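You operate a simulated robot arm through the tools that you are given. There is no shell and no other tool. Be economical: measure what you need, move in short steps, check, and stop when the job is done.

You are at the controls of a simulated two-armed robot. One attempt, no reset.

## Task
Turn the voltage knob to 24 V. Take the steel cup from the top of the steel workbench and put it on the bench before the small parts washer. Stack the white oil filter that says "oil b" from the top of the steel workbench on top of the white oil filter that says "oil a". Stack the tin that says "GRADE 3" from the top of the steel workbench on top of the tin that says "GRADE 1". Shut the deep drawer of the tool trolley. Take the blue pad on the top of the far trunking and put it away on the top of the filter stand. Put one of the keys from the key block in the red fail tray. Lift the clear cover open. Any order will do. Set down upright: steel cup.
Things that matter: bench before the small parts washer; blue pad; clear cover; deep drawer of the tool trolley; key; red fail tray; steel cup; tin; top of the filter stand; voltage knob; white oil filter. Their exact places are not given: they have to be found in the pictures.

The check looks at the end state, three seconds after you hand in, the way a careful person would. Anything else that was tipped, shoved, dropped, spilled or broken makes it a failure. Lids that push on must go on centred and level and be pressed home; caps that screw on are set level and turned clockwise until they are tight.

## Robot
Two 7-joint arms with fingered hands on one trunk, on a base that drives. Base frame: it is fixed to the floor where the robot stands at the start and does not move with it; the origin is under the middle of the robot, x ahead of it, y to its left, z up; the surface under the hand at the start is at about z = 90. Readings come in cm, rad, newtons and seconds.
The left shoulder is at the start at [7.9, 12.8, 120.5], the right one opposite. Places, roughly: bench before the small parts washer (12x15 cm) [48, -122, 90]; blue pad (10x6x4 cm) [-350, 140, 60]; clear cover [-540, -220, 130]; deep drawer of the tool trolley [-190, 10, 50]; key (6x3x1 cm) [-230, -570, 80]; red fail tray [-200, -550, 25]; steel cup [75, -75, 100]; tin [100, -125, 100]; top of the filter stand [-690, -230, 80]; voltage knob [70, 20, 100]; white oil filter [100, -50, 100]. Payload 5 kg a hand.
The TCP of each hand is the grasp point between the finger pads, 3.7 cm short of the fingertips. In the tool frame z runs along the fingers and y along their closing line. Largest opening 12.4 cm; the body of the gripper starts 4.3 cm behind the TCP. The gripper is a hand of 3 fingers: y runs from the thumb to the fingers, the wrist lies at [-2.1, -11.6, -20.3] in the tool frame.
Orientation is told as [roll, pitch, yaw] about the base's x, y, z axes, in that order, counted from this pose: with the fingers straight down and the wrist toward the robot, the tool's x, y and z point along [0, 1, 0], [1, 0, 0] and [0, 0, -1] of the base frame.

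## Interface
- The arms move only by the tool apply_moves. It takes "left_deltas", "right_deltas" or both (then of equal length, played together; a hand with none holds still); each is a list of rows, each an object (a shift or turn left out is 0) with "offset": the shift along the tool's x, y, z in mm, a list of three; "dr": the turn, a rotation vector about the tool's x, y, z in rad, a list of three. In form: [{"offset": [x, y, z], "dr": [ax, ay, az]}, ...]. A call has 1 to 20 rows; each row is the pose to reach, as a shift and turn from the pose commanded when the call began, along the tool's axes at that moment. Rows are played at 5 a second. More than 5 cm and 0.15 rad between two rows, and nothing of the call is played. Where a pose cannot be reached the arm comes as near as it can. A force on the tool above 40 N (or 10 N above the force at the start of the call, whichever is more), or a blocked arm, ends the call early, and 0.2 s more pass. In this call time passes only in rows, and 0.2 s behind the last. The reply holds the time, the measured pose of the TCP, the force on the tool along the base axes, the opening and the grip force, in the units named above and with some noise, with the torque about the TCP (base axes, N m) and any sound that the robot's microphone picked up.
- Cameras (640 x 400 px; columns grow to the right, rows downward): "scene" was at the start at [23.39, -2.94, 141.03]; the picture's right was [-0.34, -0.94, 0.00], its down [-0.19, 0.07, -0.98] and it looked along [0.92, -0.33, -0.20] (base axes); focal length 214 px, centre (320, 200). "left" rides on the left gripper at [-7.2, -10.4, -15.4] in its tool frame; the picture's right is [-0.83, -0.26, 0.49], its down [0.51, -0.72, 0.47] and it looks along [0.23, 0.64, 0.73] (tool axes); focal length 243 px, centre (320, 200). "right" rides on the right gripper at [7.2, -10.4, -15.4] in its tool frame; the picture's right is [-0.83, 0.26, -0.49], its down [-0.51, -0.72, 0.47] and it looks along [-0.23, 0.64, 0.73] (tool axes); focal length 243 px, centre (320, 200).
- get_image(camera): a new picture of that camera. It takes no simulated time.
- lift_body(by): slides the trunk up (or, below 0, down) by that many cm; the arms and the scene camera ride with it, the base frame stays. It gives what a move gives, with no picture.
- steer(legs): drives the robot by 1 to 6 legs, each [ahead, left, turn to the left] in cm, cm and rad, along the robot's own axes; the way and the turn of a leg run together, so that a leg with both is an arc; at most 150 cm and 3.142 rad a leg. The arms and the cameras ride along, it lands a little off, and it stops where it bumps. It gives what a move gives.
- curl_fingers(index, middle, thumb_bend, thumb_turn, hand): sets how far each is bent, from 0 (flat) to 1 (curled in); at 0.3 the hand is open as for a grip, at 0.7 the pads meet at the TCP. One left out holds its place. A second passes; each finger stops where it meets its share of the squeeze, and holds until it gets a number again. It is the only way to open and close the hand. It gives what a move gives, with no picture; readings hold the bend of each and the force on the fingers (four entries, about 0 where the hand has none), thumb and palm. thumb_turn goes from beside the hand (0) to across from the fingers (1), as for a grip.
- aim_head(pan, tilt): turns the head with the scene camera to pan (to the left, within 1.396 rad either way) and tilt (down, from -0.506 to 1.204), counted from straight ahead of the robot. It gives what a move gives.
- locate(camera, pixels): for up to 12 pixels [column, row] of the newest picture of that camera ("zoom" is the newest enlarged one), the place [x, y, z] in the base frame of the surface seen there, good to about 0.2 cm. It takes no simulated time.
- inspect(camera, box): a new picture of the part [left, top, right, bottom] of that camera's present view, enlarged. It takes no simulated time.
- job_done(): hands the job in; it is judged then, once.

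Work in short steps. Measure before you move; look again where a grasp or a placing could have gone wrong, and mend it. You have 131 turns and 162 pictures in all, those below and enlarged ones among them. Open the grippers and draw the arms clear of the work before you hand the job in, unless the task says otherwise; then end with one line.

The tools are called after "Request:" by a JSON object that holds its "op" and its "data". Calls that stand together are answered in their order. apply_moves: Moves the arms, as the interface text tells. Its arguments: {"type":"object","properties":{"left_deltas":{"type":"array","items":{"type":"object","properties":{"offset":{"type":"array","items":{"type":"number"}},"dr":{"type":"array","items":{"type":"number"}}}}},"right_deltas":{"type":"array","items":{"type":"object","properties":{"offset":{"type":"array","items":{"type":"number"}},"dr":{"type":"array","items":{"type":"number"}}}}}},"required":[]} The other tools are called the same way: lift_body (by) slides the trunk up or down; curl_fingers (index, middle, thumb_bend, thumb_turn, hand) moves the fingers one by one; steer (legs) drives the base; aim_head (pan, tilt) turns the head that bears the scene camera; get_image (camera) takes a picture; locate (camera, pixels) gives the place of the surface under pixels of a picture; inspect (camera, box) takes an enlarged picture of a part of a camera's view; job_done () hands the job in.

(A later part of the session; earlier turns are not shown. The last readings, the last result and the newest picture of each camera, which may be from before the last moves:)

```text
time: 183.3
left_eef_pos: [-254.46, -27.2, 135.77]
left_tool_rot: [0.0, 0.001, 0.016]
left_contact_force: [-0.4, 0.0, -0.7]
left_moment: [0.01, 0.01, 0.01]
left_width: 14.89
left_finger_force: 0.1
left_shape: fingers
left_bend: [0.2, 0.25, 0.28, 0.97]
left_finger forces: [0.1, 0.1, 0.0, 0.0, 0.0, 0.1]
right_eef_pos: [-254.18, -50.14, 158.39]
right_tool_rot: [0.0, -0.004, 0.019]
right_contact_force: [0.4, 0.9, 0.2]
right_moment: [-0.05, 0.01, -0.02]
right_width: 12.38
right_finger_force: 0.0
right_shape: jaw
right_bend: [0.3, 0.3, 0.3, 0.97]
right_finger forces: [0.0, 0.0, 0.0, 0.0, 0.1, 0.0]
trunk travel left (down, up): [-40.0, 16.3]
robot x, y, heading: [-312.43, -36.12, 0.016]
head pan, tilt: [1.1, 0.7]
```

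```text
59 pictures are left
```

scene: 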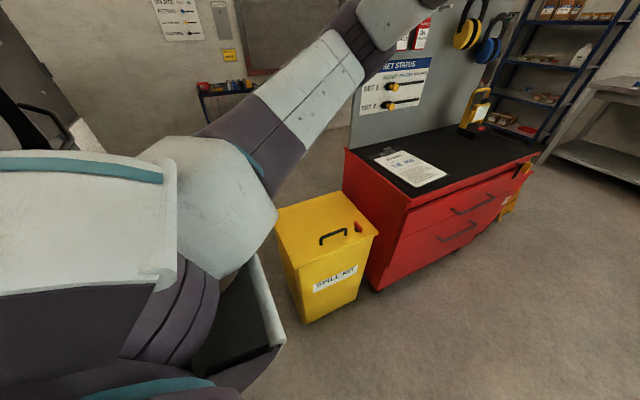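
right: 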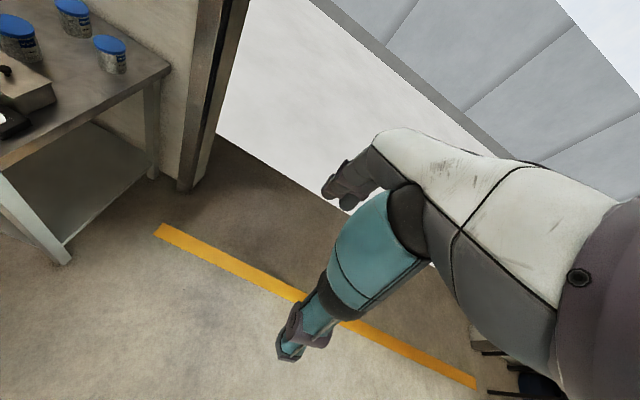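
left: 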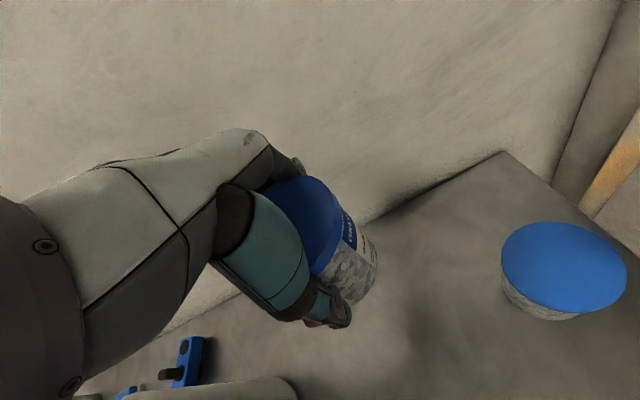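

The way is free. I sidestep left through the gap to y≈105.

Request:
{"op": "steer", "data": {"legs": [[0, 0, -0.015], [1, 75, 0], [0, 65, 0]]}}

Request:
{"op": "get_image", "data": {"camera": "scene"}}

```text
time: 196.2
left_eef_pos: [-252.34, 111.67, 135.69]
left_tool_rot: [-0.001, 0.002, -0.016]
left_contact_force: [-0.5, -0.2, -0.1]
left_moment: [-0.04, 0.0, 0.01]
left_width: 14.89
left_finger_force: 0.1
left_shape: fingers
left_bend: [0.2, 0.25, 0.28, 0.97]
left_finger forces: [0.1, 0.0, 0.0, 0.0, 0.0, 0.0]
right_eef_pos: [-252.68, 88.68, 158.56]
right_tool_rot: [-0.001, -0.003, -0.014]
right_contact_force: [0.5, 0.8, 0.6]
right_moment: [-0.03, 0.0, 0.02]
right_width: 12.36
right_finger_force: 0.1
right_shape: jaw
right_bend: [0.3, 0.3, 0.3, 0.97]
right_finger forces: [0.0, 0.1, 0.0, 0.1, 0.1, 0.0]
trunk travel left (down, up): [-40.0, 16.3]
robot x, y, heading: [-310.53, 104.57, -0.011]
head pan, tilt: [1.1, 0.7]
stopped in leg 3: the robot was blocked; the commanded pose is now the measured one
```

```text
58 pictures are left
```

scene: 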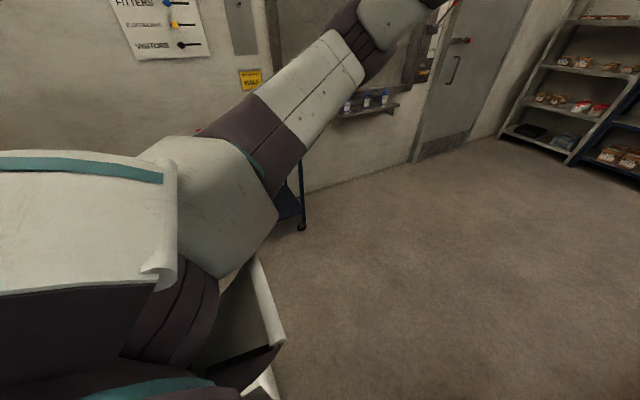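

It touched the trunking at y≈105 (as near as it goes). I step off, turn left, move east, and face −x.

Request:
{"op": "steer", "data": {"legs": [[6, -10, 0], [0, 0, 1.58], [0, -32, 0], [0, 0, 1.571], [0, -26, 0]]}}

Request:
{"op": "aim_head", "data": {"pan": -0.25, "tilt": 0.75}}

Request:
{"op": "get_image", "data": {"camera": "scene"}}

```text
time: 210.9
left_eef_pos: [-330.31, 113.22, 135.69]
left_tool_rot: [0.0, 0.004, 3.107]
left_contact_force: [0.6, -0.1, 0.4]
left_moment: [-0.02, 0.01, 0.01]
left_width: 14.88
left_finger_force: 0.1
left_shape: fingers
left_bend: [0.2, 0.25, 0.28, 0.97]
left_finger forces: [0.0, 0.1, 0.1, 0.0, 0.1, 0.0]
right_eef_pos: [-329.45, 136.1, 158.54]
right_tool_rot: [-0.002, -0.003, 3.108]
right_contact_force: [0.1, -0.3, -0.3]
right_moment: [0.0, -0.04, -0.01]
right_width: 12.38
right_finger_force: 0.0
right_shape: jaw
right_bend: [0.3, 0.3, 0.3, 0.97]
right_finger forces: [0.0, 0.1, 0.0, 0.0, 0.1, 0.0]
trunk travel left (down, up): [-40.0, 16.3]
robot x, y, heading: [-271.77, 119.08, 3.107]
head pan, tilt: [1.1, 0.7]
```

```text
time: 212.4
left_eef_pos: [-330.46, 113.31, 135.84]
left_tool_rot: [0.0, 0.002, 3.107]
left_contact_force: [-0.4, -0.1, 0.2]
left_moment: [-0.01, 0.02, 0.0]
left_width: 14.89
left_finger_force: 0.0
left_shape: fingers
left_bend: [0.2, 0.25, 0.28, 0.97]
left_finger forces: [0.0, 0.0, 0.1, 0.1, 0.1, 0.0]
right_eef_pos: [-329.53, 136.21, 158.32]
right_tool_rot: [0.0, -0.005, 3.109]
right_contact_force: [-0.6, -0.6, 0.2]
right_moment: [-0.01, -0.02, 0.03]
right_width: 12.36
right_finger_force: 0.2
right_shape: jaw
right_bend: [0.3, 0.3, 0.3, 0.97]
right_finger forces: [0.0, 0.0, 0.0, 0.0, 0.0, 0.0]
trunk travel left (down, up): [-40.0, 16.3]
robot x, y, heading: [-271.55, 118.99, 3.11]
head pan, tilt: [-0.25, 0.75]
```

```text
57 pictures are left
```

scene: 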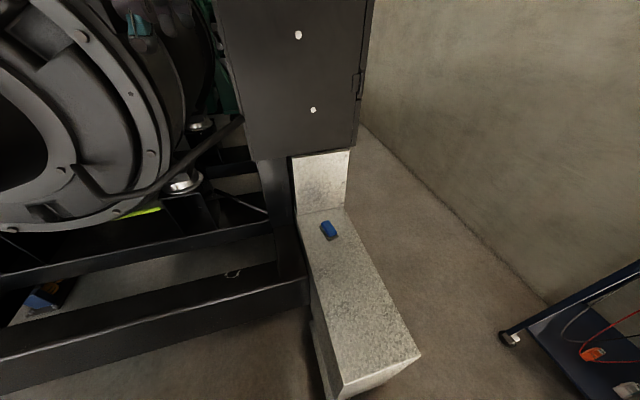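

The pad is at (328,230). I zoom and locate it.

Request:
{"op": "inspect", "data": {"camera": "scene", "box": [290, 200, 370, 260]}}

Request:
{"op": "locate", "data": {"camera": "zoom", "pixels": [[305, 230], [270, 175], [330, 180], [295, 270], [355, 265], [300, 200], [325, 250], [260, 190], [360, 290], [220, 90], [400, 90]]}}

```text
6.67 times, centred on (330, 230) of scene
```

zoom: 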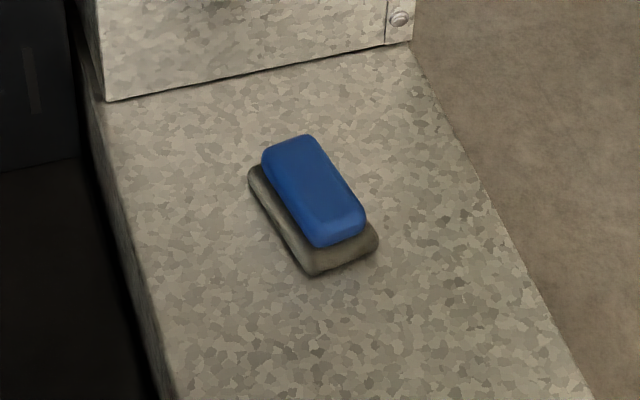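

```text
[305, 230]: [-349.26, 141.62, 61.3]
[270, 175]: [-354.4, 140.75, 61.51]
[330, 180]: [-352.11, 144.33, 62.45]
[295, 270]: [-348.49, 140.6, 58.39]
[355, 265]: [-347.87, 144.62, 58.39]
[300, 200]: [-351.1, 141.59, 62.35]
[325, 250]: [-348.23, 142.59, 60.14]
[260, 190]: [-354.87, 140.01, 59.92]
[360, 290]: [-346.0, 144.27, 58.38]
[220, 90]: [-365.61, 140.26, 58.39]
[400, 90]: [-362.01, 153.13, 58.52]
```

Pad: base z 58.4, top 62.4, centre ≈(−352,142.3), long axis ≈10° off x. I turn the right hand 1.78 rad (to close across its width) and raise the left hand meanwhile.

Request:
{"op": "apply_moves", "data": {"right_deltas": [{"dr": [0, 0, -0.137]}, {"dr": [0, 0, -0.274]}, {"dr": [0, 0, -0.411]}, {"dr": [0, 0, -0.548]}, {"dr": [0, 0, -0.685]}, {"dr": [0, 0, -0.822]}, {"dr": [0, 0, -0.959]}, {"dr": [0, 0, -1.096]}, {"dr": [0, 0, -1.233]}, {"dr": [0, 0, -1.37]}, {"dr": [0, 0, -1.507]}, {"dr": [0, 0, -1.644]}, {"dr": [0, 0, -1.78]}], "left_deltas": [{"offset": [10, 0, -20]}, {"offset": [20, 0, -40]}, {"offset": [30, 0, -60]}, {"offset": [40, 0, -80]}, {"offset": [50, 0, -100]}, {"offset": [60, 0, -120]}, {"offset": [70, 0, -140]}, {"offset": [80, 0, -160]}, {"offset": [90, 0, -180]}, {"offset": [100, 0, -200]}, {"offset": [110, 0, -220]}, {"offset": [120, 0, -240]}, {"offset": [120, 0, -250]}]}}

Request:
{"op": "lift_body", "data": {"by": -34}}

Request:
{"op": "get_image", "data": {"camera": "right"}}

```text
time: 215.2
left_eef_pos: [-330.92, 101.41, 160.55]
left_tool_rot: [0.0, 0.003, 3.107]
left_contact_force: [0.4, 0.6, -0.4]
left_moment: [0.02, -0.02, -0.02]
left_width: 14.89
left_finger_force: 0.0
left_shape: fingers
left_bend: [0.2, 0.25, 0.28, 0.97]
left_finger forces: [0.0, 0.1, 0.1, 0.0, 0.0, 0.0]
right_eef_pos: [-329.72, 136.13, 158.49]
right_tool_rot: [-0.003, 0.0, -1.394]
right_contact_force: [-0.4, 1.0, 0.0]
right_moment: [0.01, -0.05, -0.01]
right_width: 12.36
right_finger_force: 0.0
right_shape: jaw
right_bend: [0.3, 0.3, 0.3, 0.97]
right_finger forces: [0.0, 0.0, 0.0, 0.0, 0.0, 0.1]
trunk travel left (down, up): [-40.0, 16.3]
robot x, y, heading: [-271.75, 119.47, 3.107]
head pan, tilt: [-0.25, 0.75]
```

```text
time: 218.5
left_eef_pos: [-344.92, 101.77, 114.15]
left_tool_rot: [0.001, 0.216, 3.107]
left_contact_force: [1.1, -0.2, 0.1]
left_moment: [0.01, -0.01, -0.01]
left_width: 14.92
left_finger_force: 0.3
left_shape: fingers
left_bend: [0.2, 0.25, 0.28, 0.97]
left_finger forces: [0.0, 0.0, 0.0, 0.0, 0.1, 0.0]
right_eef_pos: [-329.42, 136.08, 124.59]
right_tool_rot: [-0.007, 0.003, -1.396]
right_contact_force: [-1.4, 1.0, -0.3]
right_moment: [0.02, 0.01, 0.01]
right_width: 12.38
right_finger_force: 0.1
right_shape: jaw
right_bend: [0.3, 0.3, 0.3, 0.97]
right_finger forces: [0.0, 0.0, 0.1, 0.0, 0.1, 0.0]
trunk travel left (down, up): [-6.0, 50.3]
robot x, y, heading: [-272.25, 119.26, 3.109]
head pan, tilt: [-0.25, 0.75]
```

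```text
55 pictures are left
```

right: 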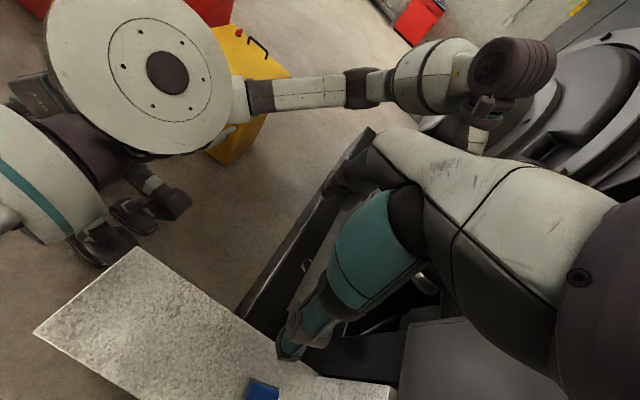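

The turn worked, but the left hand reading changed oddly (pitched 0.2, x −345). I look at the left side.

Request:
{"op": "aim_head", "data": {"pan": 0.35, "tilt": 0.3}}

Request:
{"op": "get_image", "data": {"camera": "scene"}}

```text
time: 219.5
left_eef_pos: [-345.08, 101.69, 114.03]
left_tool_rot: [0.0, 0.217, 3.107]
left_contact_force: [-0.3, 0.0, 1.1]
left_moment: [0.01, 0.0, -0.02]
left_width: 14.9
left_finger_force: 0.1
left_shape: fingers
left_bend: [0.2, 0.25, 0.28, 0.97]
left_finger forces: [0.1, 0.0, 0.0, 0.0, 0.0, 0.0]
right_eef_pos: [-329.46, 136.18, 124.42]
right_tool_rot: [-0.004, 0.001, -1.393]
right_contact_force: [-0.6, -0.7, -0.2]
right_moment: [-0.03, 0.01, -0.03]
right_width: 12.38
right_finger_force: 0.0
right_shape: jaw
right_bend: [0.3, 0.3, 0.3, 0.97]
right_finger forces: [0.0, 0.0, 0.0, 0.0, 0.1, 0.1]
trunk travel left (down, up): [-6.0, 50.3]
robot x, y, heading: [-271.6, 119.21, 3.111]
head pan, tilt: [0.351, 0.3]
```

```text
54 pictures are left
```

scene: 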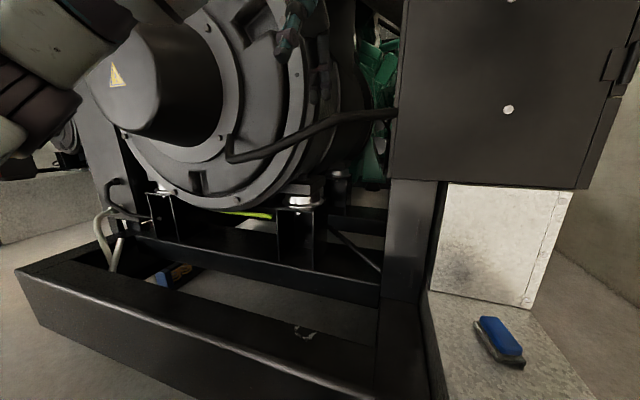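

The left arm hangs close to the machine; I pull it back and up.

Request:
{"op": "apply_moves", "data": {"left_deltas": [{"offset": [0, -20, -30]}, {"offset": [0, -45, -60]}, {"offset": [0, -80, -90]}, {"offset": [0, -110, -120]}, {"offset": [0, -130, -150], "dr": [-0.1, 0, 0]}, {"offset": [0, -130, -150], "dr": [-0.2, 0, 0]}]}}

Request:
{"op": "get_image", "data": {"camera": "scene"}}

```text
time: 220.9
left_eef_pos: [-341.83, 101.85, 120.33]
left_tool_rot: [-0.029, -0.001, 3.086]
left_contact_force: [-0.9, 0.2, 0.0]
left_moment: [0.02, 0.05, 0.02]
left_width: 14.93
left_finger_force: 0.0
left_shape: fingers
left_bend: [0.2, 0.25, 0.28, 0.97]
left_finger forces: [0.1, 0.0, 0.0, 0.1, 0.0, 0.0]
left hand out of reach, approached as far as the arm can: row 1, 2, 3, 4, 5, 6
right_eef_pos: [-329.39, 136.19, 124.54]
right_tool_rot: [-0.003, 0.002, -1.395]
right_contact_force: [0.6, 0.6, -0.9]
right_moment: [0.04, 0.04, 0.03]
right_width: 12.37
right_finger_force: 0.1
right_shape: jaw
right_bend: [0.3, 0.3, 0.3, 0.97]
right_finger forces: [0.0, 0.0, 0.1, 0.1, 0.0, 0.1]
trunk travel left (down, up): [-6.0, 50.3]
robot x, y, heading: [-271.99, 119.27, 3.11]
head pan, tilt: [0.351, 0.3]
```

```text
53 pictures are left
```

scene: 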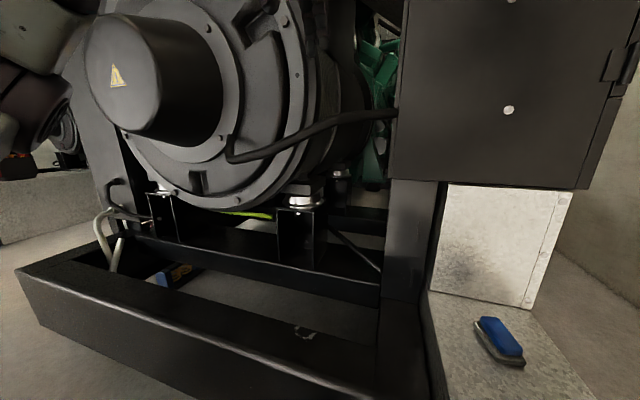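

Left arm is still, clear enough. I bring the right hand over the pad and down to z≈75.

Request:
{"op": "apply_moves", "data": {"right_deltas": [{"offset": [-42, -20, 0]}, {"offset": [-85, -40, 0]}, {"offset": [-127, -60, 0]}, {"offset": [-170, -80, 0]}, {"offset": [-212, -101, 0]}, {"offset": [-212, -101, 45]}, {"offset": [-212, -101, 90]}, {"offset": [-212, -101, 135]}, {"offset": [-212, -101, 180]}, {"offset": [-212, -101, 225]}, {"offset": [-212, -101, 270]}, {"offset": [-212, -101, 315]}, {"offset": [-212, -101, 360]}, {"offset": [-212, -101, 405]}, {"offset": [-212, -101, 450]}, {"offset": [-212, -101, 490]}]}}

Request:
{"op": "get_image", "data": {"camera": "right"}}

Request:
{"op": "get_image", "data": {"camera": "scene"}}

```text
time: 224.3
left_eef_pos: [-342.06, 101.88, 120.26]
left_tool_rot: [-0.027, 0.0, 3.086]
left_contact_force: [-0.5, 0.6, 0.0]
left_moment: [-0.01, -0.02, 0.01]
left_width: 14.89
left_finger_force: 0.1
left_shape: fingers
left_bend: [0.2, 0.25, 0.28, 0.97]
left_finger forces: [0.0, 0.1, 0.0, 0.0, 0.0, 0.0]
right_eef_pos: [-352.39, 142.42, 75.69]
right_tool_rot: [-0.004, 0.001, -1.394]
right_contact_force: [0.2, 0.7, 0.1]
right_moment: [-0.01, -0.02, -0.01]
right_width: 12.4
right_finger_force: 0.1
right_shape: jaw
right_bend: [0.3, 0.3, 0.3, 0.97]
right_finger forces: [0.0, 0.0, 0.1, 0.0, 0.1, 0.0]
right hand out of reach, approached as far as the arm can: row 3, 4, 5, 6, 7
trunk travel left (down, up): [-6.0, 50.3]
robot x, y, heading: [-272.16, 119.5, 3.106]
head pan, tilt: [0.351, 0.3]
```

```text
52 pictures are left
```

right: 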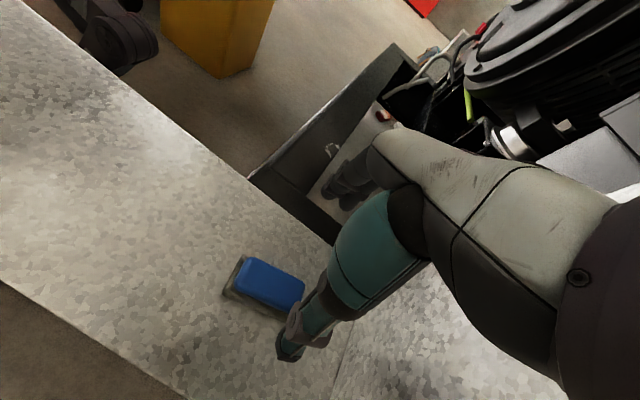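

```text
51 pictures are left
```

scene: 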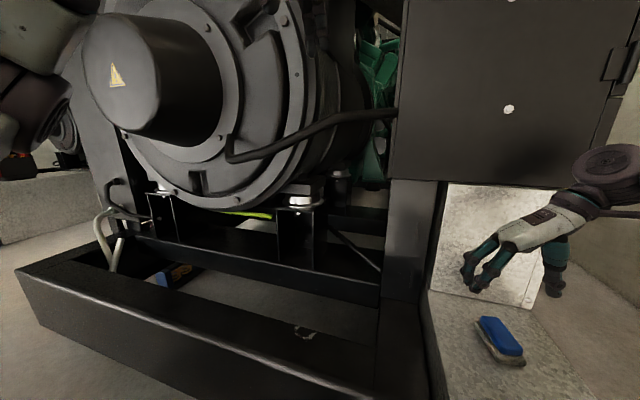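

The hand is above; I check the pad's corners from the right camera.

Request:
{"op": "locate", "data": {"camera": "right", "pixels": [[272, 280], [244, 262], [298, 280], [240, 290], [285, 300], [228, 290], [262, 262], [290, 305]]}}

```text
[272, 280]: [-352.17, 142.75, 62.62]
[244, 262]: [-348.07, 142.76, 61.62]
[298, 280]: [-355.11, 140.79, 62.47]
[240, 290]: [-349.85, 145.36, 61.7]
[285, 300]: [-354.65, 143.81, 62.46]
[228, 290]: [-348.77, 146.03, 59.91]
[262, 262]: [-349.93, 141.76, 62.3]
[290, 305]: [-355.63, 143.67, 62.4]
```

Pad centre ≈(−352.0,143.1). I shift, lower to z≈63 and close.

Request:
{"op": "apply_moves", "data": {"right_deltas": [{"offset": [3, -6, 35]}, {"offset": [3, -6, 75]}, {"offset": [3, -6, 105]}, {"offset": [3, -6, 125]}]}}

Request:
{"op": "curl_fingers", "data": {"hand": "right", "index": 0.7, "middle": 0.7, "thumb_bend": 0.7, "thumb_turn": 1}}

Request:
{"op": "apply_moves", "data": {"right_deltas": [{"offset": [0, 0, -20]}, {"offset": [0, 0, -60]}, {"offset": [0, 0, -105]}, {"offset": [0, 0, -150]}]}}

Request:
{"op": "get_image", "data": {"camera": "right"}}

```text
time: 225.3
left_eef_pos: [-342.07, 101.78, 120.3]
left_tool_rot: [-0.028, -0.002, 3.084]
left_contact_force: [0.1, -0.4, -0.7]
left_moment: [-0.01, -0.01, 0.01]
left_width: 14.87
left_finger_force: 0.1
left_shape: fingers
left_bend: [0.2, 0.25, 0.28, 0.97]
left_finger forces: [0.0, 0.0, 0.0, 0.0, 0.0, 0.0]
right_eef_pos: [-352.29, 143.25, 63.06]
right_tool_rot: [-0.004, -0.001, -1.395]
right_contact_force: [0.9, -0.1, -0.5]
right_moment: [-0.03, -0.03, -0.01]
right_width: 12.39
right_finger_force: 0.1
right_shape: jaw
right_bend: [0.3, 0.3, 0.3, 0.97]
right_finger forces: [0.1, 0.0, 0.1, 0.1, 0.0, 0.0]
trunk travel left (down, up): [-6.0, 50.3]
robot x, y, heading: [-271.96, 118.91, 3.108]
head pan, tilt: [0.351, 0.3]
```

```text
time: 226.3
left_eef_pos: [-341.96, 101.74, 120.38]
left_tool_rot: [-0.032, -0.002, 3.086]
left_contact_force: [0.1, -1.0, -0.5]
left_moment: [-0.01, 0.02, 0.03]
left_width: 14.89
left_finger_force: 0.1
left_shape: fingers
left_bend: [0.2, 0.25, 0.28, 0.97]
left_finger forces: [0.0, 0.0, 0.1, 0.0, 0.0, 0.0]
right_eef_pos: [-352.19, 143.06, 63.19]
right_tool_rot: [-0.003, 0.003, -1.393]
right_contact_force: [0.1, -0.1, 0.6]
right_moment: [0.07, 0.06, 0.02]
right_width: 5.51
right_finger_force: 19.6
right_shape: fingers
right_bend: [0.58, 0.59, 0.54, 1.0]
right_finger forces: [9.5, 10.2, 0.0, 0.1, 19.2, 0.0]
trunk travel left (down, up): [-6.0, 50.3]
robot x, y, heading: [-272.33, 119.41, 3.108]
head pan, tilt: [0.351, 0.3]
```

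```text
time: 227.3
left_eef_pos: [-341.83, 101.68, 120.44]
left_tool_rot: [-0.029, -0.003, 3.087]
left_contact_force: [-0.4, -0.6, 0.7]
left_moment: [-0.01, 0.0, 0.0]
left_width: 14.9
left_finger_force: 0.1
left_shape: fingers
left_bend: [0.2, 0.25, 0.28, 0.97]
left_finger forces: [0.0, 0.0, 0.0, 0.0, 0.0, 0.0]
right_eef_pos: [-352.16, 143.11, 78.26]
right_tool_rot: [-0.004, 0.002, -1.393]
right_contact_force: [0.8, 0.2, 0.5]
right_moment: [0.01, -0.03, -0.02]
right_width: 5.51
right_finger_force: 18.6
right_shape: fingers
right_bend: [0.58, 0.59, 0.54, 1.0]
right_finger forces: [9.7, 9.4, 0.0, 0.0, 18.5, 0.0]
trunk travel left (down, up): [-6.0, 50.3]
robot x, y, heading: [-271.57, 119.44, 3.106]
head pan, tilt: [0.351, 0.3]
```

```text
50 pictures are left
```

right: 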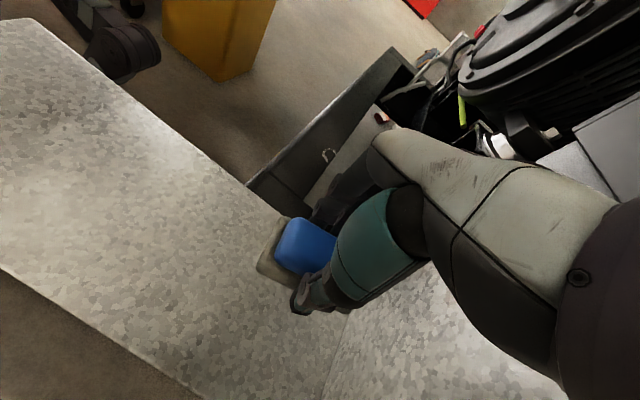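

Pad gripped. I lift it, draw the hand back toward the tucked pose and turn it back.

Request:
{"op": "apply_moves", "data": {"right_deltas": [{"offset": [0, 0, -45]}, {"offset": [0, 0, -90]}, {"offset": [0, 0, -135]}, {"offset": [0, 0, -180]}, {"offset": [0, 0, -225]}, {"offset": [42, 20, -225], "dr": [0, 0, 0.1]}, {"offset": [85, 40, -225], "dr": [0, 0, 0.2]}, {"offset": [127, 60, -225], "dr": [0, 0, 0.33]}, {"offset": [170, 80, -225], "dr": [0, 0, 0.46]}, {"offset": [209, 105, -225], "dr": [0, 0, 0.59]}, {"offset": [209, 105, -250], "dr": [0, 0, 0.73]}, {"offset": [209, 105, -290], "dr": [0, 0, 0.87]}, {"offset": [209, 105, -330], "dr": [0, 0, 1.01]}, {"offset": [209, 105, -370], "dr": [0, 0, 1.15]}, {"offset": [209, 105, -410], "dr": [0, 0, 1.29]}, {"offset": [209, 105, -450], "dr": [0, 0, 1.43]}, {"offset": [209, 105, -460], "dr": [0, 0, 1.56]}, {"offset": [209, 105, -460], "dr": [0, 0, 1.68]}, {"offset": [209, 105, -460], "dr": [0, 0, 1.78]}]}}

Request:
{"op": "lift_body", "data": {"by": 34}}

Request:
{"op": "apply_moves", "data": {"left_deltas": [{"offset": [0, -30, 0]}, {"offset": [0, -60, 0]}, {"offset": [0, -90, 0]}, {"offset": [-20, -110, 0]}, {"offset": [-40, -110, 0]}]}}

Request:
{"op": "aim_head", "data": {"pan": 0, "tilt": 0.1}}

Request:
{"op": "get_image", "data": {"camera": "scene"}}

```text
time: 231.3
left_eef_pos: [-341.94, 101.85, 120.46]
left_tool_rot: [-0.031, -0.001, 3.087]
left_contact_force: [-0.7, -0.4, -0.1]
left_moment: [0.03, -0.01, -0.04]
left_width: 14.88
left_finger_force: 0.0
left_shape: fingers
left_bend: [0.2, 0.25, 0.28, 0.97]
left_finger forces: [0.0, 0.0, 0.1, 0.0, 0.0, 0.1]
right_eef_pos: [-329.4, 136.21, 124.09]
right_tool_rot: [-0.002, -0.002, 3.107]
right_contact_force: [0.8, -0.3, -0.2]
right_moment: [0.01, 0.03, 0.0]
right_width: 5.53
right_finger_force: 18.8
right_shape: fingers
right_bend: [0.58, 0.6, 0.54, 1.0]
right_finger forces: [9.6, 9.1, 0.1, 0.1, 18.3, 0.0]
trunk travel left (down, up): [-6.0, 50.3]
robot x, y, heading: [-271.77, 118.7, 3.107]
head pan, tilt: [0.351, 0.3]
```

```text
time: 234.6
left_eef_pos: [-342.19, 101.5, 154.09]
left_tool_rot: [-0.002, 0.017, 3.106]
left_contact_force: [0.1, -0.1, 0.1]
left_moment: [-0.04, 0.0, -0.04]
left_width: 14.9
left_finger_force: 0.0
left_shape: fingers
left_bend: [0.2, 0.25, 0.28, 0.97]
left_finger forces: [0.0, 0.1, 0.0, 0.1, 0.0, 0.1]
right_eef_pos: [-329.62, 136.42, 157.87]
right_tool_rot: [0.001, -0.005, 3.108]
right_contact_force: [0.0, -0.1, -0.9]
right_moment: [-0.01, 0.01, -0.02]
right_width: 5.49
right_finger_force: 18.2
right_shape: fingers
right_bend: [0.58, 0.6, 0.54, 1.0]
right_finger forces: [9.5, 9.2, 0.1, 0.0, 18.3, 0.0]
trunk travel left (down, up): [-40.0, 16.3]
robot x, y, heading: [-272.06, 119.24, 3.103]
head pan, tilt: [0.351, 0.3]
```

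```text
time: 235.8
left_eef_pos: [-331.22, 105.36, 154.17]
left_tool_rot: [0.0, 0.017, 3.106]
left_contact_force: [0.4, 1.3, -0.8]
left_moment: [-0.02, -0.03, 0.02]
left_width: 14.9
left_finger_force: 0.0
left_shape: fingers
left_bend: [0.2, 0.25, 0.28, 0.97]
left_finger forces: [0.1, 0.0, 0.0, 0.0, 0.0, 0.0]
right_eef_pos: [-329.64, 136.55, 158.01]
right_tool_rot: [0.001, -0.003, 3.108]
right_contact_force: [0.8, 0.8, -0.5]
right_moment: [-0.05, -0.01, -0.01]
right_width: 5.51
right_finger_force: 18.7
right_shape: fingers
right_bend: [0.58, 0.6, 0.54, 1.0]
right_finger forces: [9.6, 9.3, 0.1, 0.0, 18.3, 0.1]
trunk travel left (down, up): [-40.0, 16.3]
robot x, y, heading: [-271.87, 119.0, 3.109]
head pan, tilt: [0.351, 0.3]
```

```text
time: 236.7
left_eef_pos: [-331.2, 105.03, 154.07]
left_tool_rot: [0.002, 0.018, 3.106]
left_contact_force: [-0.3, 0.1, 0.4]
left_moment: [0.0, -0.01, 0.01]
left_width: 14.87
left_finger_force: 0.1
left_shape: fingers
left_bend: [0.2, 0.25, 0.28, 0.97]
left_finger forces: [0.1, 0.0, 0.0, 0.1, 0.0, 0.0]
right_eef_pos: [-329.46, 136.38, 157.96]
right_tool_rot: [0.002, -0.003, 3.108]
right_contact_force: [0.0, -0.4, -0.7]
right_moment: [0.02, 0.02, -0.03]
right_width: 5.54
right_finger_force: 19.2
right_shape: fingers
right_bend: [0.58, 0.6, 0.54, 1.0]
right_finger forces: [9.6, 9.2, 0.0, 0.0, 18.3, 0.1]
trunk travel left (down, up): [-40.0, 16.3]
robot x, y, heading: [-271.86, 119.32, 3.106]
head pan, tilt: [0.0, 0.099]
```

```text
49 pictures are left
```

scene: 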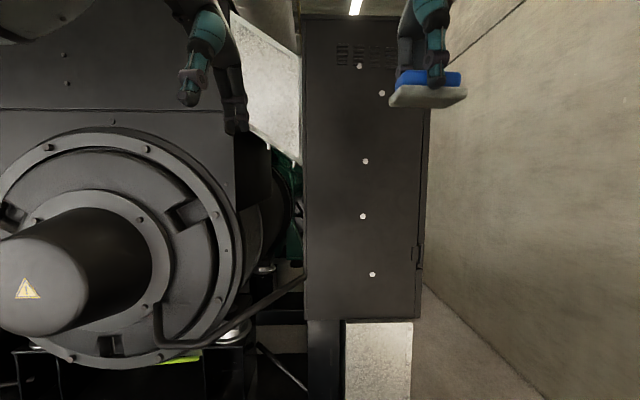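

I retrace: step left, turn to +y, move west, turn to +x.

Request:
{"op": "steer", "data": {"legs": [[0, 24, 0], [0, 0, -1.535], [0, 33, 0], [0, 0, -1.571], [-6, 0, 0]]}}

```text
time: 250.6
left_eef_pos: [-251.86, 110.79, 153.49]
left_tool_rot: [-0.001, 0.027, 0.005]
left_contact_force: [1.8, 0.4, -1.0]
left_moment: [-0.07, 0.15, 0.01]
left_width: 14.9
left_finger_force: 0.0
left_shape: fingers
left_bend: [0.2, 0.25, 0.28, 0.97]
left_finger forces: [0.0, 0.1, 0.1, 0.1, 0.0, 0.0]
right_eef_pos: [-252.06, 79.38, 157.34]
right_tool_rot: [-0.001, 0.008, 0.004]
right_contact_force: [2.2, 0.1, -0.6]
right_moment: [0.02, 0.12, 0.02]
right_width: 5.45
right_finger_force: 18.2
right_shape: fingers
right_bend: [0.58, 0.6, 0.54, 1.0]
right_finger forces: [9.4, 8.9, 0.0, 0.0, 17.7, 0.0]
trunk travel left (down, up): [-40.0, 16.3]
robot x, y, heading: [-311.52, 94.34, 0.003]
head pan, tilt: [0.0, 0.099]
```

Now sidestep right through the gap and out to the aisle, then turn to −x.

Request:
{"op": "steer", "data": {"legs": [[0, -70, 0], [0, -70, 0], [0, -68, 0], [0, 0, -3.1]]}}

Request:
{"op": "aim_head", "data": {"pan": 0, "tilt": 0.25}}

Request:
{"op": "get_image", "data": {"camera": "scene"}}

```text
time: 276.8
left_eef_pos: [-369.41, -133.53, 154.12]
left_tool_rot: [0.001, 0.02, -3.109]
left_contact_force: [-0.7, 0.7, 0.2]
left_moment: [-0.02, 0.02, 0.01]
left_width: 14.92
left_finger_force: 0.1
left_shape: fingers
left_bend: [0.2, 0.25, 0.28, 0.97]
left_finger forces: [0.0, 0.0, 0.1, 0.1, 0.1, 0.0]
right_eef_pos: [-369.86, -102.13, 157.81]
right_tool_rot: [0.001, -0.002, -3.11]
right_contact_force: [-0.5, 0.5, -0.2]
right_moment: [-0.01, 0.01, 0.01]
right_width: 5.36
right_finger_force: 16.9
right_shape: fingers
right_bend: [0.59, 0.6, 0.54, 1.0]
right_finger forces: [8.8, 8.0, 0.0, 0.0, 16.6, 0.0]
trunk travel left (down, up): [-40.0, 16.3]
robot x, y, heading: [-311.36, -115.58, -3.105]
head pan, tilt: [0.0, 0.099]
```

```text
time: 277.5
left_eef_pos: [-369.35, -133.5, 153.98]
left_tool_rot: [0.0, 0.018, -3.109]
left_contact_force: [0.0, -0.3, 1.1]
left_moment: [-0.03, 0.0, 0.02]
left_width: 14.89
left_finger_force: 0.1
left_shape: fingers
left_bend: [0.2, 0.25, 0.28, 0.97]
left_finger forces: [0.0, 0.0, 0.0, 0.0, 0.0, 0.1]
right_eef_pos: [-369.87, -102.09, 157.81]
right_tool_rot: [0.001, -0.001, -3.111]
right_contact_force: [-0.3, -0.4, 0.1]
right_moment: [0.01, -0.01, -0.01]
right_width: 5.35
right_finger_force: 17.2
right_shape: fingers
right_bend: [0.59, 0.6, 0.54, 1.0]
right_finger forces: [8.8, 8.1, 0.0, 0.0, 16.7, 0.0]
trunk travel left (down, up): [-40.0, 16.3]
robot x, y, heading: [-311.29, -115.43, -3.108]
head pan, tilt: [0.0, 0.25]
```

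```text
48 pictures are left
```

scene: 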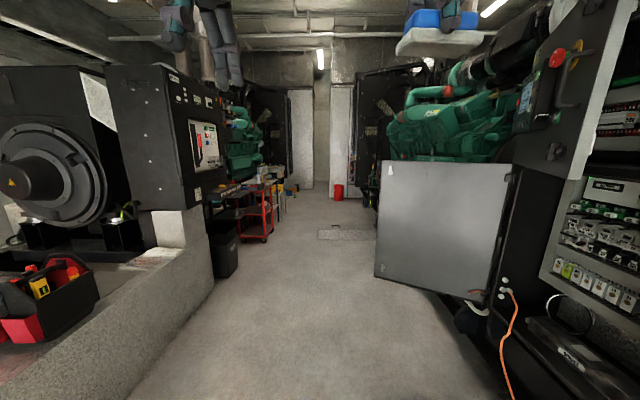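

The left cabinet carries a lit panel at (205,145). I zoom on the left cabinet and the stand area beyond.

Request:
{"op": "inspect", "data": {"camera": "scene", "box": [140, 60, 310, 260]}}

Request:
{"op": "locate", "data": {"camera": "scene", "pixels": [[205, 145], [190, 90], [180, 130], [245, 200], [265, 190], [225, 260], [380, 275], [330, 235], [180, 300], [262, 240], [290, 200], [215, 95]]}}

```text
2.00 times, centred on (225, 160) of scene
```

zoom: 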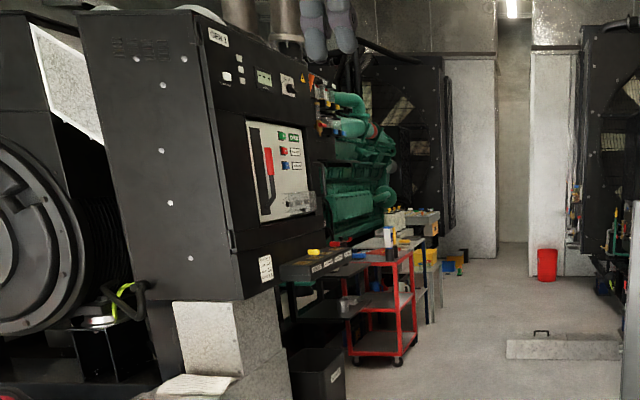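

```text
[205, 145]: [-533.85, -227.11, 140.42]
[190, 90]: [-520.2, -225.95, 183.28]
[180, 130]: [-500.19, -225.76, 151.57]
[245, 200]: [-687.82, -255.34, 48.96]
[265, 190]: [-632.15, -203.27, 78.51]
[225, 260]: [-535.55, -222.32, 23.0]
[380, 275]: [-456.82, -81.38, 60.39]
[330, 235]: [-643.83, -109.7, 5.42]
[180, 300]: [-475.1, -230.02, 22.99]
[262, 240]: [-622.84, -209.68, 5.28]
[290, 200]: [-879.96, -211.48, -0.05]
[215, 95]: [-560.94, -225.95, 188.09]
```

The panel faces +y at y≈−226, x −500…−570. I drive to stand before it and face it.

Request:
{"op": "steer", "data": {"legs": [[120, 15, 0], [110, 0, 0], [0, 0, 1.537]]}}

Request:
{"op": "aim_head", "data": {"pan": 0, "tilt": 0.1}}

Request:
{"op": "get_image", "data": {"camera": "scene"}}

```text
time: 292.6
left_eef_pos: [-523.0, -197.79, 154.02]
left_tool_rot: [0.0, 0.019, -1.555]
left_contact_force: [-0.2, -0.3, 0.6]
left_moment: [-0.01, -0.02, 0.0]
left_width: 14.9
left_finger_force: 0.1
left_shape: fingers
left_bend: [0.2, 0.25, 0.28, 0.97]
left_finger forces: [0.0, 0.1, 0.0, 0.1, 0.0, 0.0]
right_eef_pos: [-554.39, -197.83, 157.93]
right_tool_rot: [0.0, -0.002, -1.552]
right_contact_force: [0.5, 0.3, -0.5]
right_moment: [0.01, 0.0, -0.01]
right_width: 5.31
right_finger_force: 16.0
right_shape: fingers
right_bend: [0.59, 0.6, 0.54, 1.0]
right_finger forces: [8.6, 7.8, 0.0, 0.0, 16.3, 0.0]
trunk travel left (down, up): [-40.0, 16.3]
robot x, y, heading: [-539.83, -139.14, -1.549]
head pan, tilt: [0.0, 0.25]
```

```text
time: 293.3
left_eef_pos: [-522.88, -197.78, 154.14]
left_tool_rot: [0.0, 0.02, -1.555]
left_contact_force: [-0.2, -0.6, 0.2]
left_moment: [-0.01, 0.04, 0.0]
left_width: 14.9
left_finger_force: 0.0
left_shape: fingers
left_bend: [0.2, 0.25, 0.28, 0.97]
left_finger forces: [0.0, 0.0, 0.0, 0.1, 0.0, 0.1]
right_eef_pos: [-554.42, -197.89, 157.86]
right_tool_rot: [-0.002, -0.003, -1.554]
right_contact_force: [-1.3, 0.5, 0.1]
right_moment: [-0.02, 0.02, 0.0]
right_width: 5.33
right_finger_force: 15.8
right_shape: fingers
right_bend: [0.59, 0.6, 0.54, 1.0]
right_finger forces: [8.6, 7.8, 0.0, 0.1, 16.3, 0.0]
trunk travel left (down, up): [-40.0, 16.3]
robot x, y, heading: [-540.33, -139.55, -1.553]
head pan, tilt: [0.0, 0.099]
```

```text
46 pictures are left
```

scene: 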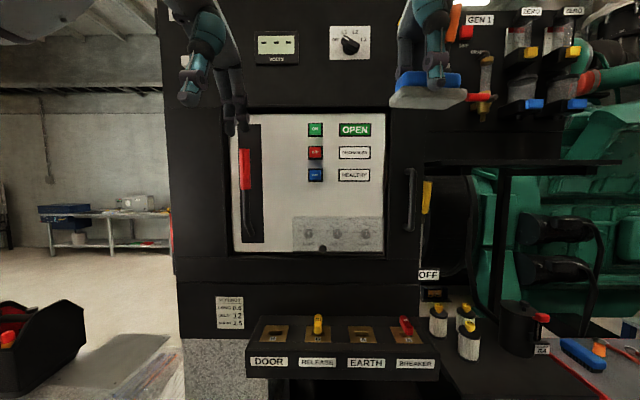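

The clear cover is the flap at (337,232) over three round buttons. I zoom in.

Request:
{"op": "inspect", "data": {"camera": "scene", "box": [280, 200, 400, 270]}}

Request:
{"op": "locate", "data": {"camera": "zoom", "pixels": [[70, 95], [550, 95], [70, 260], [550, 270], [225, 260], [300, 190], [300, 95], [225, 275], [20, 200], [300, 290], [450, 180]]}}

```text
5.33 times, centred on (340, 235) of scene
```

zoom: 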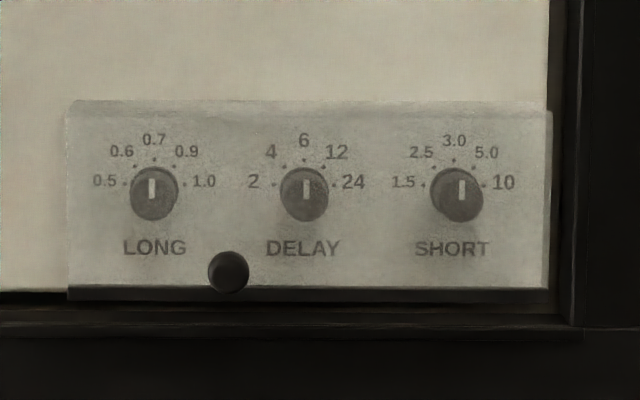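

```text
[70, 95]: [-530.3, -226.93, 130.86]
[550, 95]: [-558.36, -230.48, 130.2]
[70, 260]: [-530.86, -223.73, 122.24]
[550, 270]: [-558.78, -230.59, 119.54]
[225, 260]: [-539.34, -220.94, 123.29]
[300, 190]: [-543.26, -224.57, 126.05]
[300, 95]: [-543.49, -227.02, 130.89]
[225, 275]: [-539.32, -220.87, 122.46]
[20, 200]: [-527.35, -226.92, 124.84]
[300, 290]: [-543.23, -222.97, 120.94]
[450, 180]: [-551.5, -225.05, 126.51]
```

The flap is hinged at its top (z≈130.7), with a black ball knob at (−539.3,−221,122.6). I'll pinch the ball from its sides with the left hand pointing forward. I shift the robot right, then turn the left hand.

Request:
{"op": "steer", "data": {"legs": [[-6, -17, 0]]}}

Request:
{"op": "apply_moves", "data": {"left_deltas": [{"dr": [0, 0, 0.14]}, {"dr": [0, 0, 0.28]}, {"dr": [0, 0, 0.42]}, {"dr": [0, 0, 0.56]}, {"dr": [0, 0, 0.7]}, {"dr": [0, 0, 0.84]}, {"dr": [0, 0, 0.98]}, {"dr": [0, 0, 1.12]}, {"dr": [0, 0, 1.26]}, {"dr": [0, 0, 1.4]}, {"dr": [0, 0, 1.54]}]}}

Request:
{"op": "apply_moves", "data": {"left_deltas": [{"dr": [0, 0.14, 0]}, {"dr": [0, 0.28, 0]}, {"dr": [0, 0.42, 0]}, {"dr": [0, 0.56, 0]}, {"dr": [0, 0.7, 0]}, {"dr": [0, 0.84, 0]}, {"dr": [0, 0.98, 0]}, {"dr": [0, 1.12, 0]}, {"dr": [0, 1.26, 0]}, {"dr": [0, 1.4, 0]}, {"dr": [0, 1.54, 0]}]}}

Request:
{"op": "get_image", "data": {"camera": "scene"}}

```text
time: 295.4
left_eef_pos: [-539.94, -192.2, 154.03]
left_tool_rot: [-0.001, 0.02, -1.558]
left_contact_force: [-0.1, -0.4, -0.4]
left_moment: [0.04, 0.04, -0.04]
left_width: 14.89
left_finger_force: 0.0
left_shape: fingers
left_bend: [0.2, 0.25, 0.28, 0.97]
left_finger forces: [0.0, 0.0, 0.0, 0.1, 0.1, 0.0]
right_eef_pos: [-571.23, -192.19, 157.88]
right_tool_rot: [-0.003, -0.001, -1.557]
right_contact_force: [0.1, -0.4, -0.9]
right_moment: [0.01, 0.01, -0.02]
right_width: 5.32
right_finger_force: 16.3
right_shape: fingers
right_bend: [0.59, 0.6, 0.54, 1.0]
right_finger forces: [8.7, 7.9, 0.0, 0.0, 16.3, 0.1]
trunk travel left (down, up): [-40.0, 16.3]
robot x, y, heading: [-557.17, -133.65, -1.552]
head pan, tilt: [0.0, 0.099]
```

```text
time: 297.9
left_eef_pos: [-545.74, -181.36, 151.48]
left_tool_rot: [-0.032, -0.01, -3.077]
left_contact_force: [0.6, -0.7, 0.8]
left_moment: [0.03, 0.03, -0.01]
left_width: 14.88
left_finger_force: 0.1
left_shape: fingers
left_bend: [0.2, 0.25, 0.28, 0.97]
left_finger forces: [0.0, 0.0, 0.0, 0.1, 0.0, 0.0]
left hand out of reach, approached as far as the arm can: row 8, 9, 10, 11
right_eef_pos: [-571.43, -192.1, 157.78]
right_tool_rot: [0.0, -0.003, -1.554]
right_contact_force: [-0.4, -0.6, 0.5]
right_moment: [-0.01, 0.01, -0.02]
right_width: 5.3
right_finger_force: 16.4
right_shape: fingers
right_bend: [0.59, 0.6, 0.54, 1.0]
right_finger forces: [8.7, 8.0, 0.0, 0.1, 16.3, 0.1]
trunk travel left (down, up): [-40.0, 16.3]
robot x, y, heading: [-556.89, -133.66, -1.553]
head pan, tilt: [0.0, 0.099]
```

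```text
time: 299.6
left_eef_pos: [-554.02, -170.45, 145.14]
left_tool_rot: [0.969, -0.068, -3.045]
left_contact_force: [11.5, -0.9, 29.7]
left_moment: [5.56, -2.68, -2.33]
left_width: 14.92
left_finger_force: 0.1
left_shape: fingers
left_bend: [0.2, 0.25, 0.28, 0.97]
left_finger forces: [0.0, 0.0, 0.0, 0.1, 0.0, 0.0]
left hand out of reach, approached as far as the arm can: row 1, 2, 3, 4, 5, 6, 7, 8
right_eef_pos: [-571.53, -191.76, 157.97]
right_tool_rot: [-0.003, -0.004, -1.555]
right_contact_force: [0.4, -0.4, -0.3]
right_moment: [-0.01, -0.03, 0.0]
right_width: 5.28
right_finger_force: 16.4
right_shape: fingers
right_bend: [0.59, 0.6, 0.54, 1.0]
right_finger forces: [8.8, 8.2, 0.1, 0.0, 16.6, 0.1]
trunk travel left (down, up): [-40.0, 16.3]
robot x, y, heading: [-556.9, -133.59, -1.56]
head pan, tilt: [0.0, 0.099]
stopped in row 8 (left hand): the force on the tool passed its limit at 278 N (the readings are from after the stop); the commanded pose is now the measured one
```

```text
44 pictures are left
```

scene: 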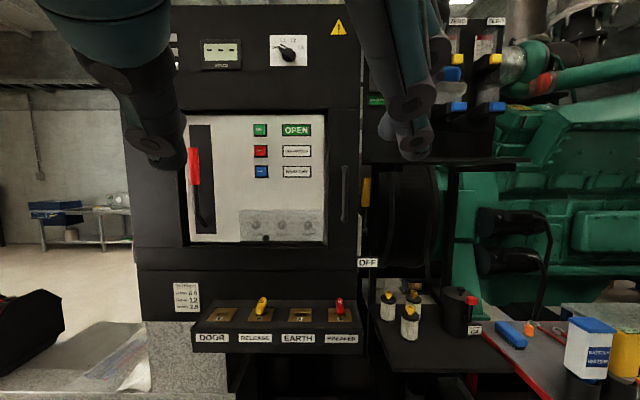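

The left hand folded into my own body (self-contact). I move it out: ahead 30 cm and left 10 cm.

Request:
{"op": "apply_moves", "data": {"left_deltas": [{"offset": [22, -9, 32]}, {"offset": [44, -18, 64]}, {"offset": [66, -27, 96]}, {"offset": [88, -36, 128]}, {"offset": [110, -45, 160]}, {"offset": [132, -54, 192]}, {"offset": [153, -63, 223]}, {"offset": [174, -71, 254]}]}}

Request:
{"op": "get_image", "data": {"camera": "scene"}}

```text
time: 300.1
left_eef_pos: [-554.07, -170.61, 145.02]
left_tool_rot: [0.968, -0.07, -3.047]
left_contact_force: [-4.1, 2.8, 13.5]
left_moment: [2.54, -1.4, 0.99]
left_width: 14.9
left_finger_force: 0.2
left_shape: fingers
left_bend: [0.2, 0.25, 0.28, 0.97]
left_finger forces: [0.0, 0.0, 0.0, 0.0, 0.1, 0.0]
left hand out of reach, approached as far as the arm can: row 1, 2
right_eef_pos: [-571.52, -192.15, 157.79]
right_tool_rot: [-0.001, -0.003, -1.557]
right_contact_force: [0.4, 0.5, 0.0]
right_moment: [0.0, -0.01, -0.01]
right_width: 5.28
right_finger_force: 16.7
right_shape: fingers
right_bend: [0.59, 0.6, 0.54, 1.0]
right_finger forces: [8.7, 8.2, 0.0, 0.1, 16.8, 0.0]
trunk travel left (down, up): [-40.0, 16.3]
robot x, y, heading: [-556.99, -133.22, -1.555]
head pan, tilt: [0.0, 0.099]
stopped in row 2 (left hand): the force on the tool passed its limit at 44 N (the readings are from after the stop); the commanded pose is now the measured one
```

```text
43 pictures are left
```

scene: 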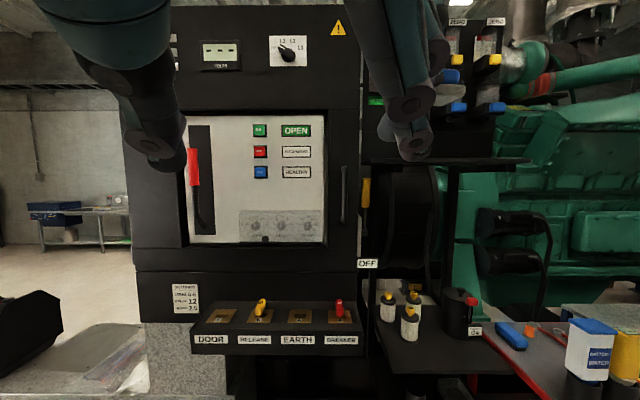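

The left fingers probably press on the right wrist. I move the right hand 16 cm to the right first.

Request:
{"op": "apply_moves", "data": {"right_deltas": [{"offset": [-40, 0, 0]}, {"offset": [-80, 0, 0]}, {"offset": [-120, 0, 0]}, {"offset": [-160, 0, 0]}]}}

Request:
{"op": "apply_moves", "data": {"left_deltas": [{"offset": [22, -9, 32]}, {"offset": [44, -18, 64]}, {"offset": [66, -27, 96]}, {"offset": [88, -36, 128]}, {"offset": [110, -45, 160]}, {"offset": [132, -54, 192]}, {"offset": [153, -63, 223]}, {"offset": [174, -71, 254]}]}}

Request:
{"op": "get_image", "data": {"camera": "scene"}}

```text
time: 301.1
left_eef_pos: [-554.23, -170.48, 144.98]
left_tool_rot: [0.969, -0.066, -3.046]
left_contact_force: [0.6, 2.0, 25.2]
left_moment: [4.53, -2.33, -0.03]
left_width: 14.9
left_finger_force: 0.0
left_shape: fingers
left_bend: [0.2, 0.25, 0.28, 0.97]
left_finger forces: [0.0, 0.0, 0.0, 0.0, 0.0, 0.0]
right_eef_pos: [-587.86, -192.22, 157.9]
right_tool_rot: [0.0, -0.003, -1.555]
right_contact_force: [0.1, -0.4, -0.4]
right_moment: [0.03, 0.0, 0.01]
right_width: 5.3
right_finger_force: 16.7
right_shape: fingers
right_bend: [0.59, 0.6, 0.54, 1.0]
right_finger forces: [8.6, 8.2, 0.0, 0.0, 16.7, 0.0]
trunk travel left (down, up): [-40.0, 16.3]
robot x, y, heading: [-557.08, -133.57, -1.558]
head pan, tilt: [0.0, 0.099]
```

```text
time: 302.0
left_eef_pos: [-555.01, -172.32, 146.39]
left_tool_rot: [1.015, -0.127, -3.046]
left_contact_force: [7.3, 11.7, 35.1]
left_moment: [6.79, -3.49, -0.14]
left_width: 14.89
left_finger_force: 0.0
left_shape: fingers
left_bend: [0.2, 0.25, 0.28, 0.97]
left_finger forces: [0.0, 0.0, 0.0, 0.0, 0.0, 0.1]
left hand out of reach, approached as far as the arm can: row 1, 2, 3, 4
right_eef_pos: [-587.22, -191.87, 158.06]
right_tool_rot: [-0.004, -0.003, -1.556]
right_contact_force: [0.2, 0.4, 0.0]
right_moment: [-0.03, 0.01, -0.02]
right_width: 5.3
right_finger_force: 17.0
right_shape: fingers
right_bend: [0.59, 0.6, 0.54, 1.0]
right_finger forces: [8.7, 8.0, 0.0, 0.0, 16.6, 0.1]
trunk travel left (down, up): [-40.0, 16.3]
robot x, y, heading: [-556.77, -133.62, -1.556]
head pan, tilt: [0.0, 0.099]
stopped in row 4 (left hand): the force on the tool passed its limit at 203 N (the readings are from after the stop); the commanded pose is now the measured one
```

```text
42 pictures are left
```

scene: 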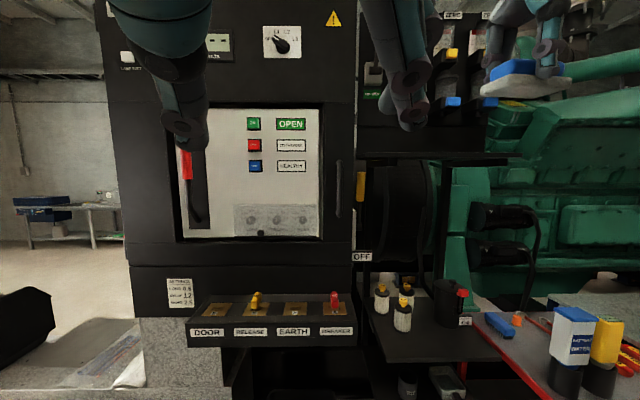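

The pad is still held; the left palm seems to press against my own head. I pull it out along the finger direction while unpitching.

Request:
{"op": "apply_moves", "data": {"left_deltas": [{"offset": [0, -15, 30], "dr": [0, -0.12, 0]}, {"offset": [0, -30, 65], "dr": [0, -0.24, 0]}, {"offset": [0, -45, 100], "dr": [0, -0.36, 0]}, {"offset": [0, -60, 135], "dr": [0, -0.48, 0]}, {"offset": [0, -80, 170], "dr": [0, -0.6, 0]}, {"offset": [0, -100, 200], "dr": [0, -0.6, 0]}]}}

Request:
{"op": "get_image", "data": {"camera": "scene"}}

```text
time: 303.4
left_eef_pos: [-546.23, -176.57, 135.05]
left_tool_rot: [0.407, -0.123, -3.042]
left_contact_force: [0.1, 0.2, 0.2]
left_moment: [0.01, -0.01, -0.04]
left_width: 14.92
left_finger_force: 0.1
left_shape: fingers
left_bend: [0.2, 0.25, 0.28, 0.97]
left_finger forces: [0.0, 0.0, 0.1, 0.0, 0.1, 0.0]
left hand out of reach, approached as far as the arm can: row 1, 2, 3, 4, 5, 6
right_eef_pos: [-587.42, -192.35, 157.79]
right_tool_rot: [-0.002, -0.001, -1.556]
right_contact_force: [0.0, -1.0, -0.3]
right_moment: [0.04, -0.01, 0.01]
right_width: 5.28
right_finger_force: 17.0
right_shape: fingers
right_bend: [0.59, 0.6, 0.54, 1.0]
right_finger forces: [8.6, 8.1, 0.1, 0.0, 16.6, 0.1]
trunk travel left (down, up): [-40.0, 16.3]
robot x, y, heading: [-557.29, -133.34, -1.561]
head pan, tilt: [0.0, 0.099]
```

```text
41 pictures are left
```

scene: 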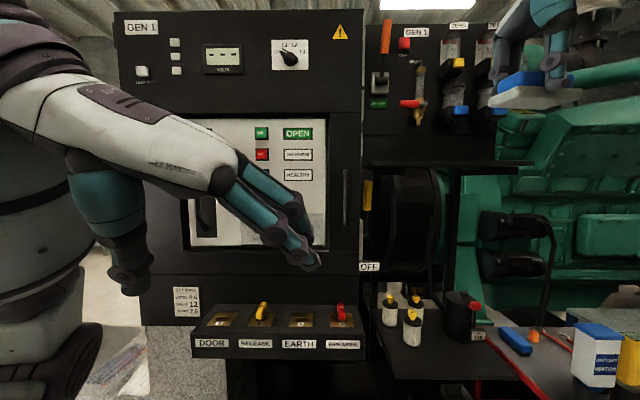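

Free now. I keep this sideways orientation and move the hand well out toward the flap (ahead 34 cm), pitching it up 0.5 rad on the way.

Request:
{"op": "apply_moves", "data": {"left_deltas": [{"offset": [38, -5, 21]}, {"offset": [76, -10, 42]}, {"offset": [114, -15, 63]}, {"offset": [152, -20, 84]}, {"offset": [180, -24, 100], "dr": [0, 0.1, 0]}, {"offset": [208, -28, 116], "dr": [0, 0.2, 0]}, {"offset": [236, -31, 131], "dr": [0, 0.3, 0]}, {"offset": [262, -35, 146], "dr": [0, 0.4, 0]}, {"offset": [262, -35, 146], "dr": [0, 0.5, 0]}]}}

Request:
{"op": "get_image", "data": {"camera": "scene"}}

```text
time: 305.6
left_eef_pos: [-560.15, -198.44, 142.34]
left_tool_rot: [1.157, -0.408, 2.956]
left_contact_force: [0.1, 1.1, 1.0]
left_moment: [-0.02, -0.02, 0.05]
left_width: 14.9
left_finger_force: 0.1
left_shape: fingers
left_bend: [0.2, 0.25, 0.28, 0.97]
left_finger forces: [0.0, 0.1, 0.0, 0.1, 0.0, 0.1]
left hand out of reach, approached as far as the arm can: row 1, 2, 3, 4, 5, 6, 7, 8, 9
right_eef_pos: [-587.75, -191.92, 157.9]
right_tool_rot: [-0.001, -0.005, -1.555]
right_contact_force: [0.2, 0.3, -0.6]
right_moment: [-0.08, -0.04, 0.02]
right_width: 5.32
right_finger_force: 17.2
right_shape: fingers
right_bend: [0.59, 0.6, 0.54, 1.0]
right_finger forces: [8.7, 8.1, 0.0, 0.1, 16.7, 0.0]
trunk travel left (down, up): [-40.0, 16.3]
robot x, y, heading: [-557.08, -133.92, -1.556]
head pan, tilt: [0.0, 0.099]
stopped in row 9 (left hand): the arm was blocked; the commanded pose is now the measured one
```

```text
40 pictures are left
```

scene: 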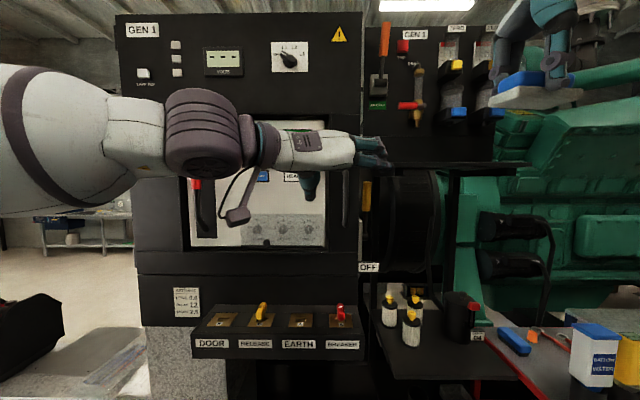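

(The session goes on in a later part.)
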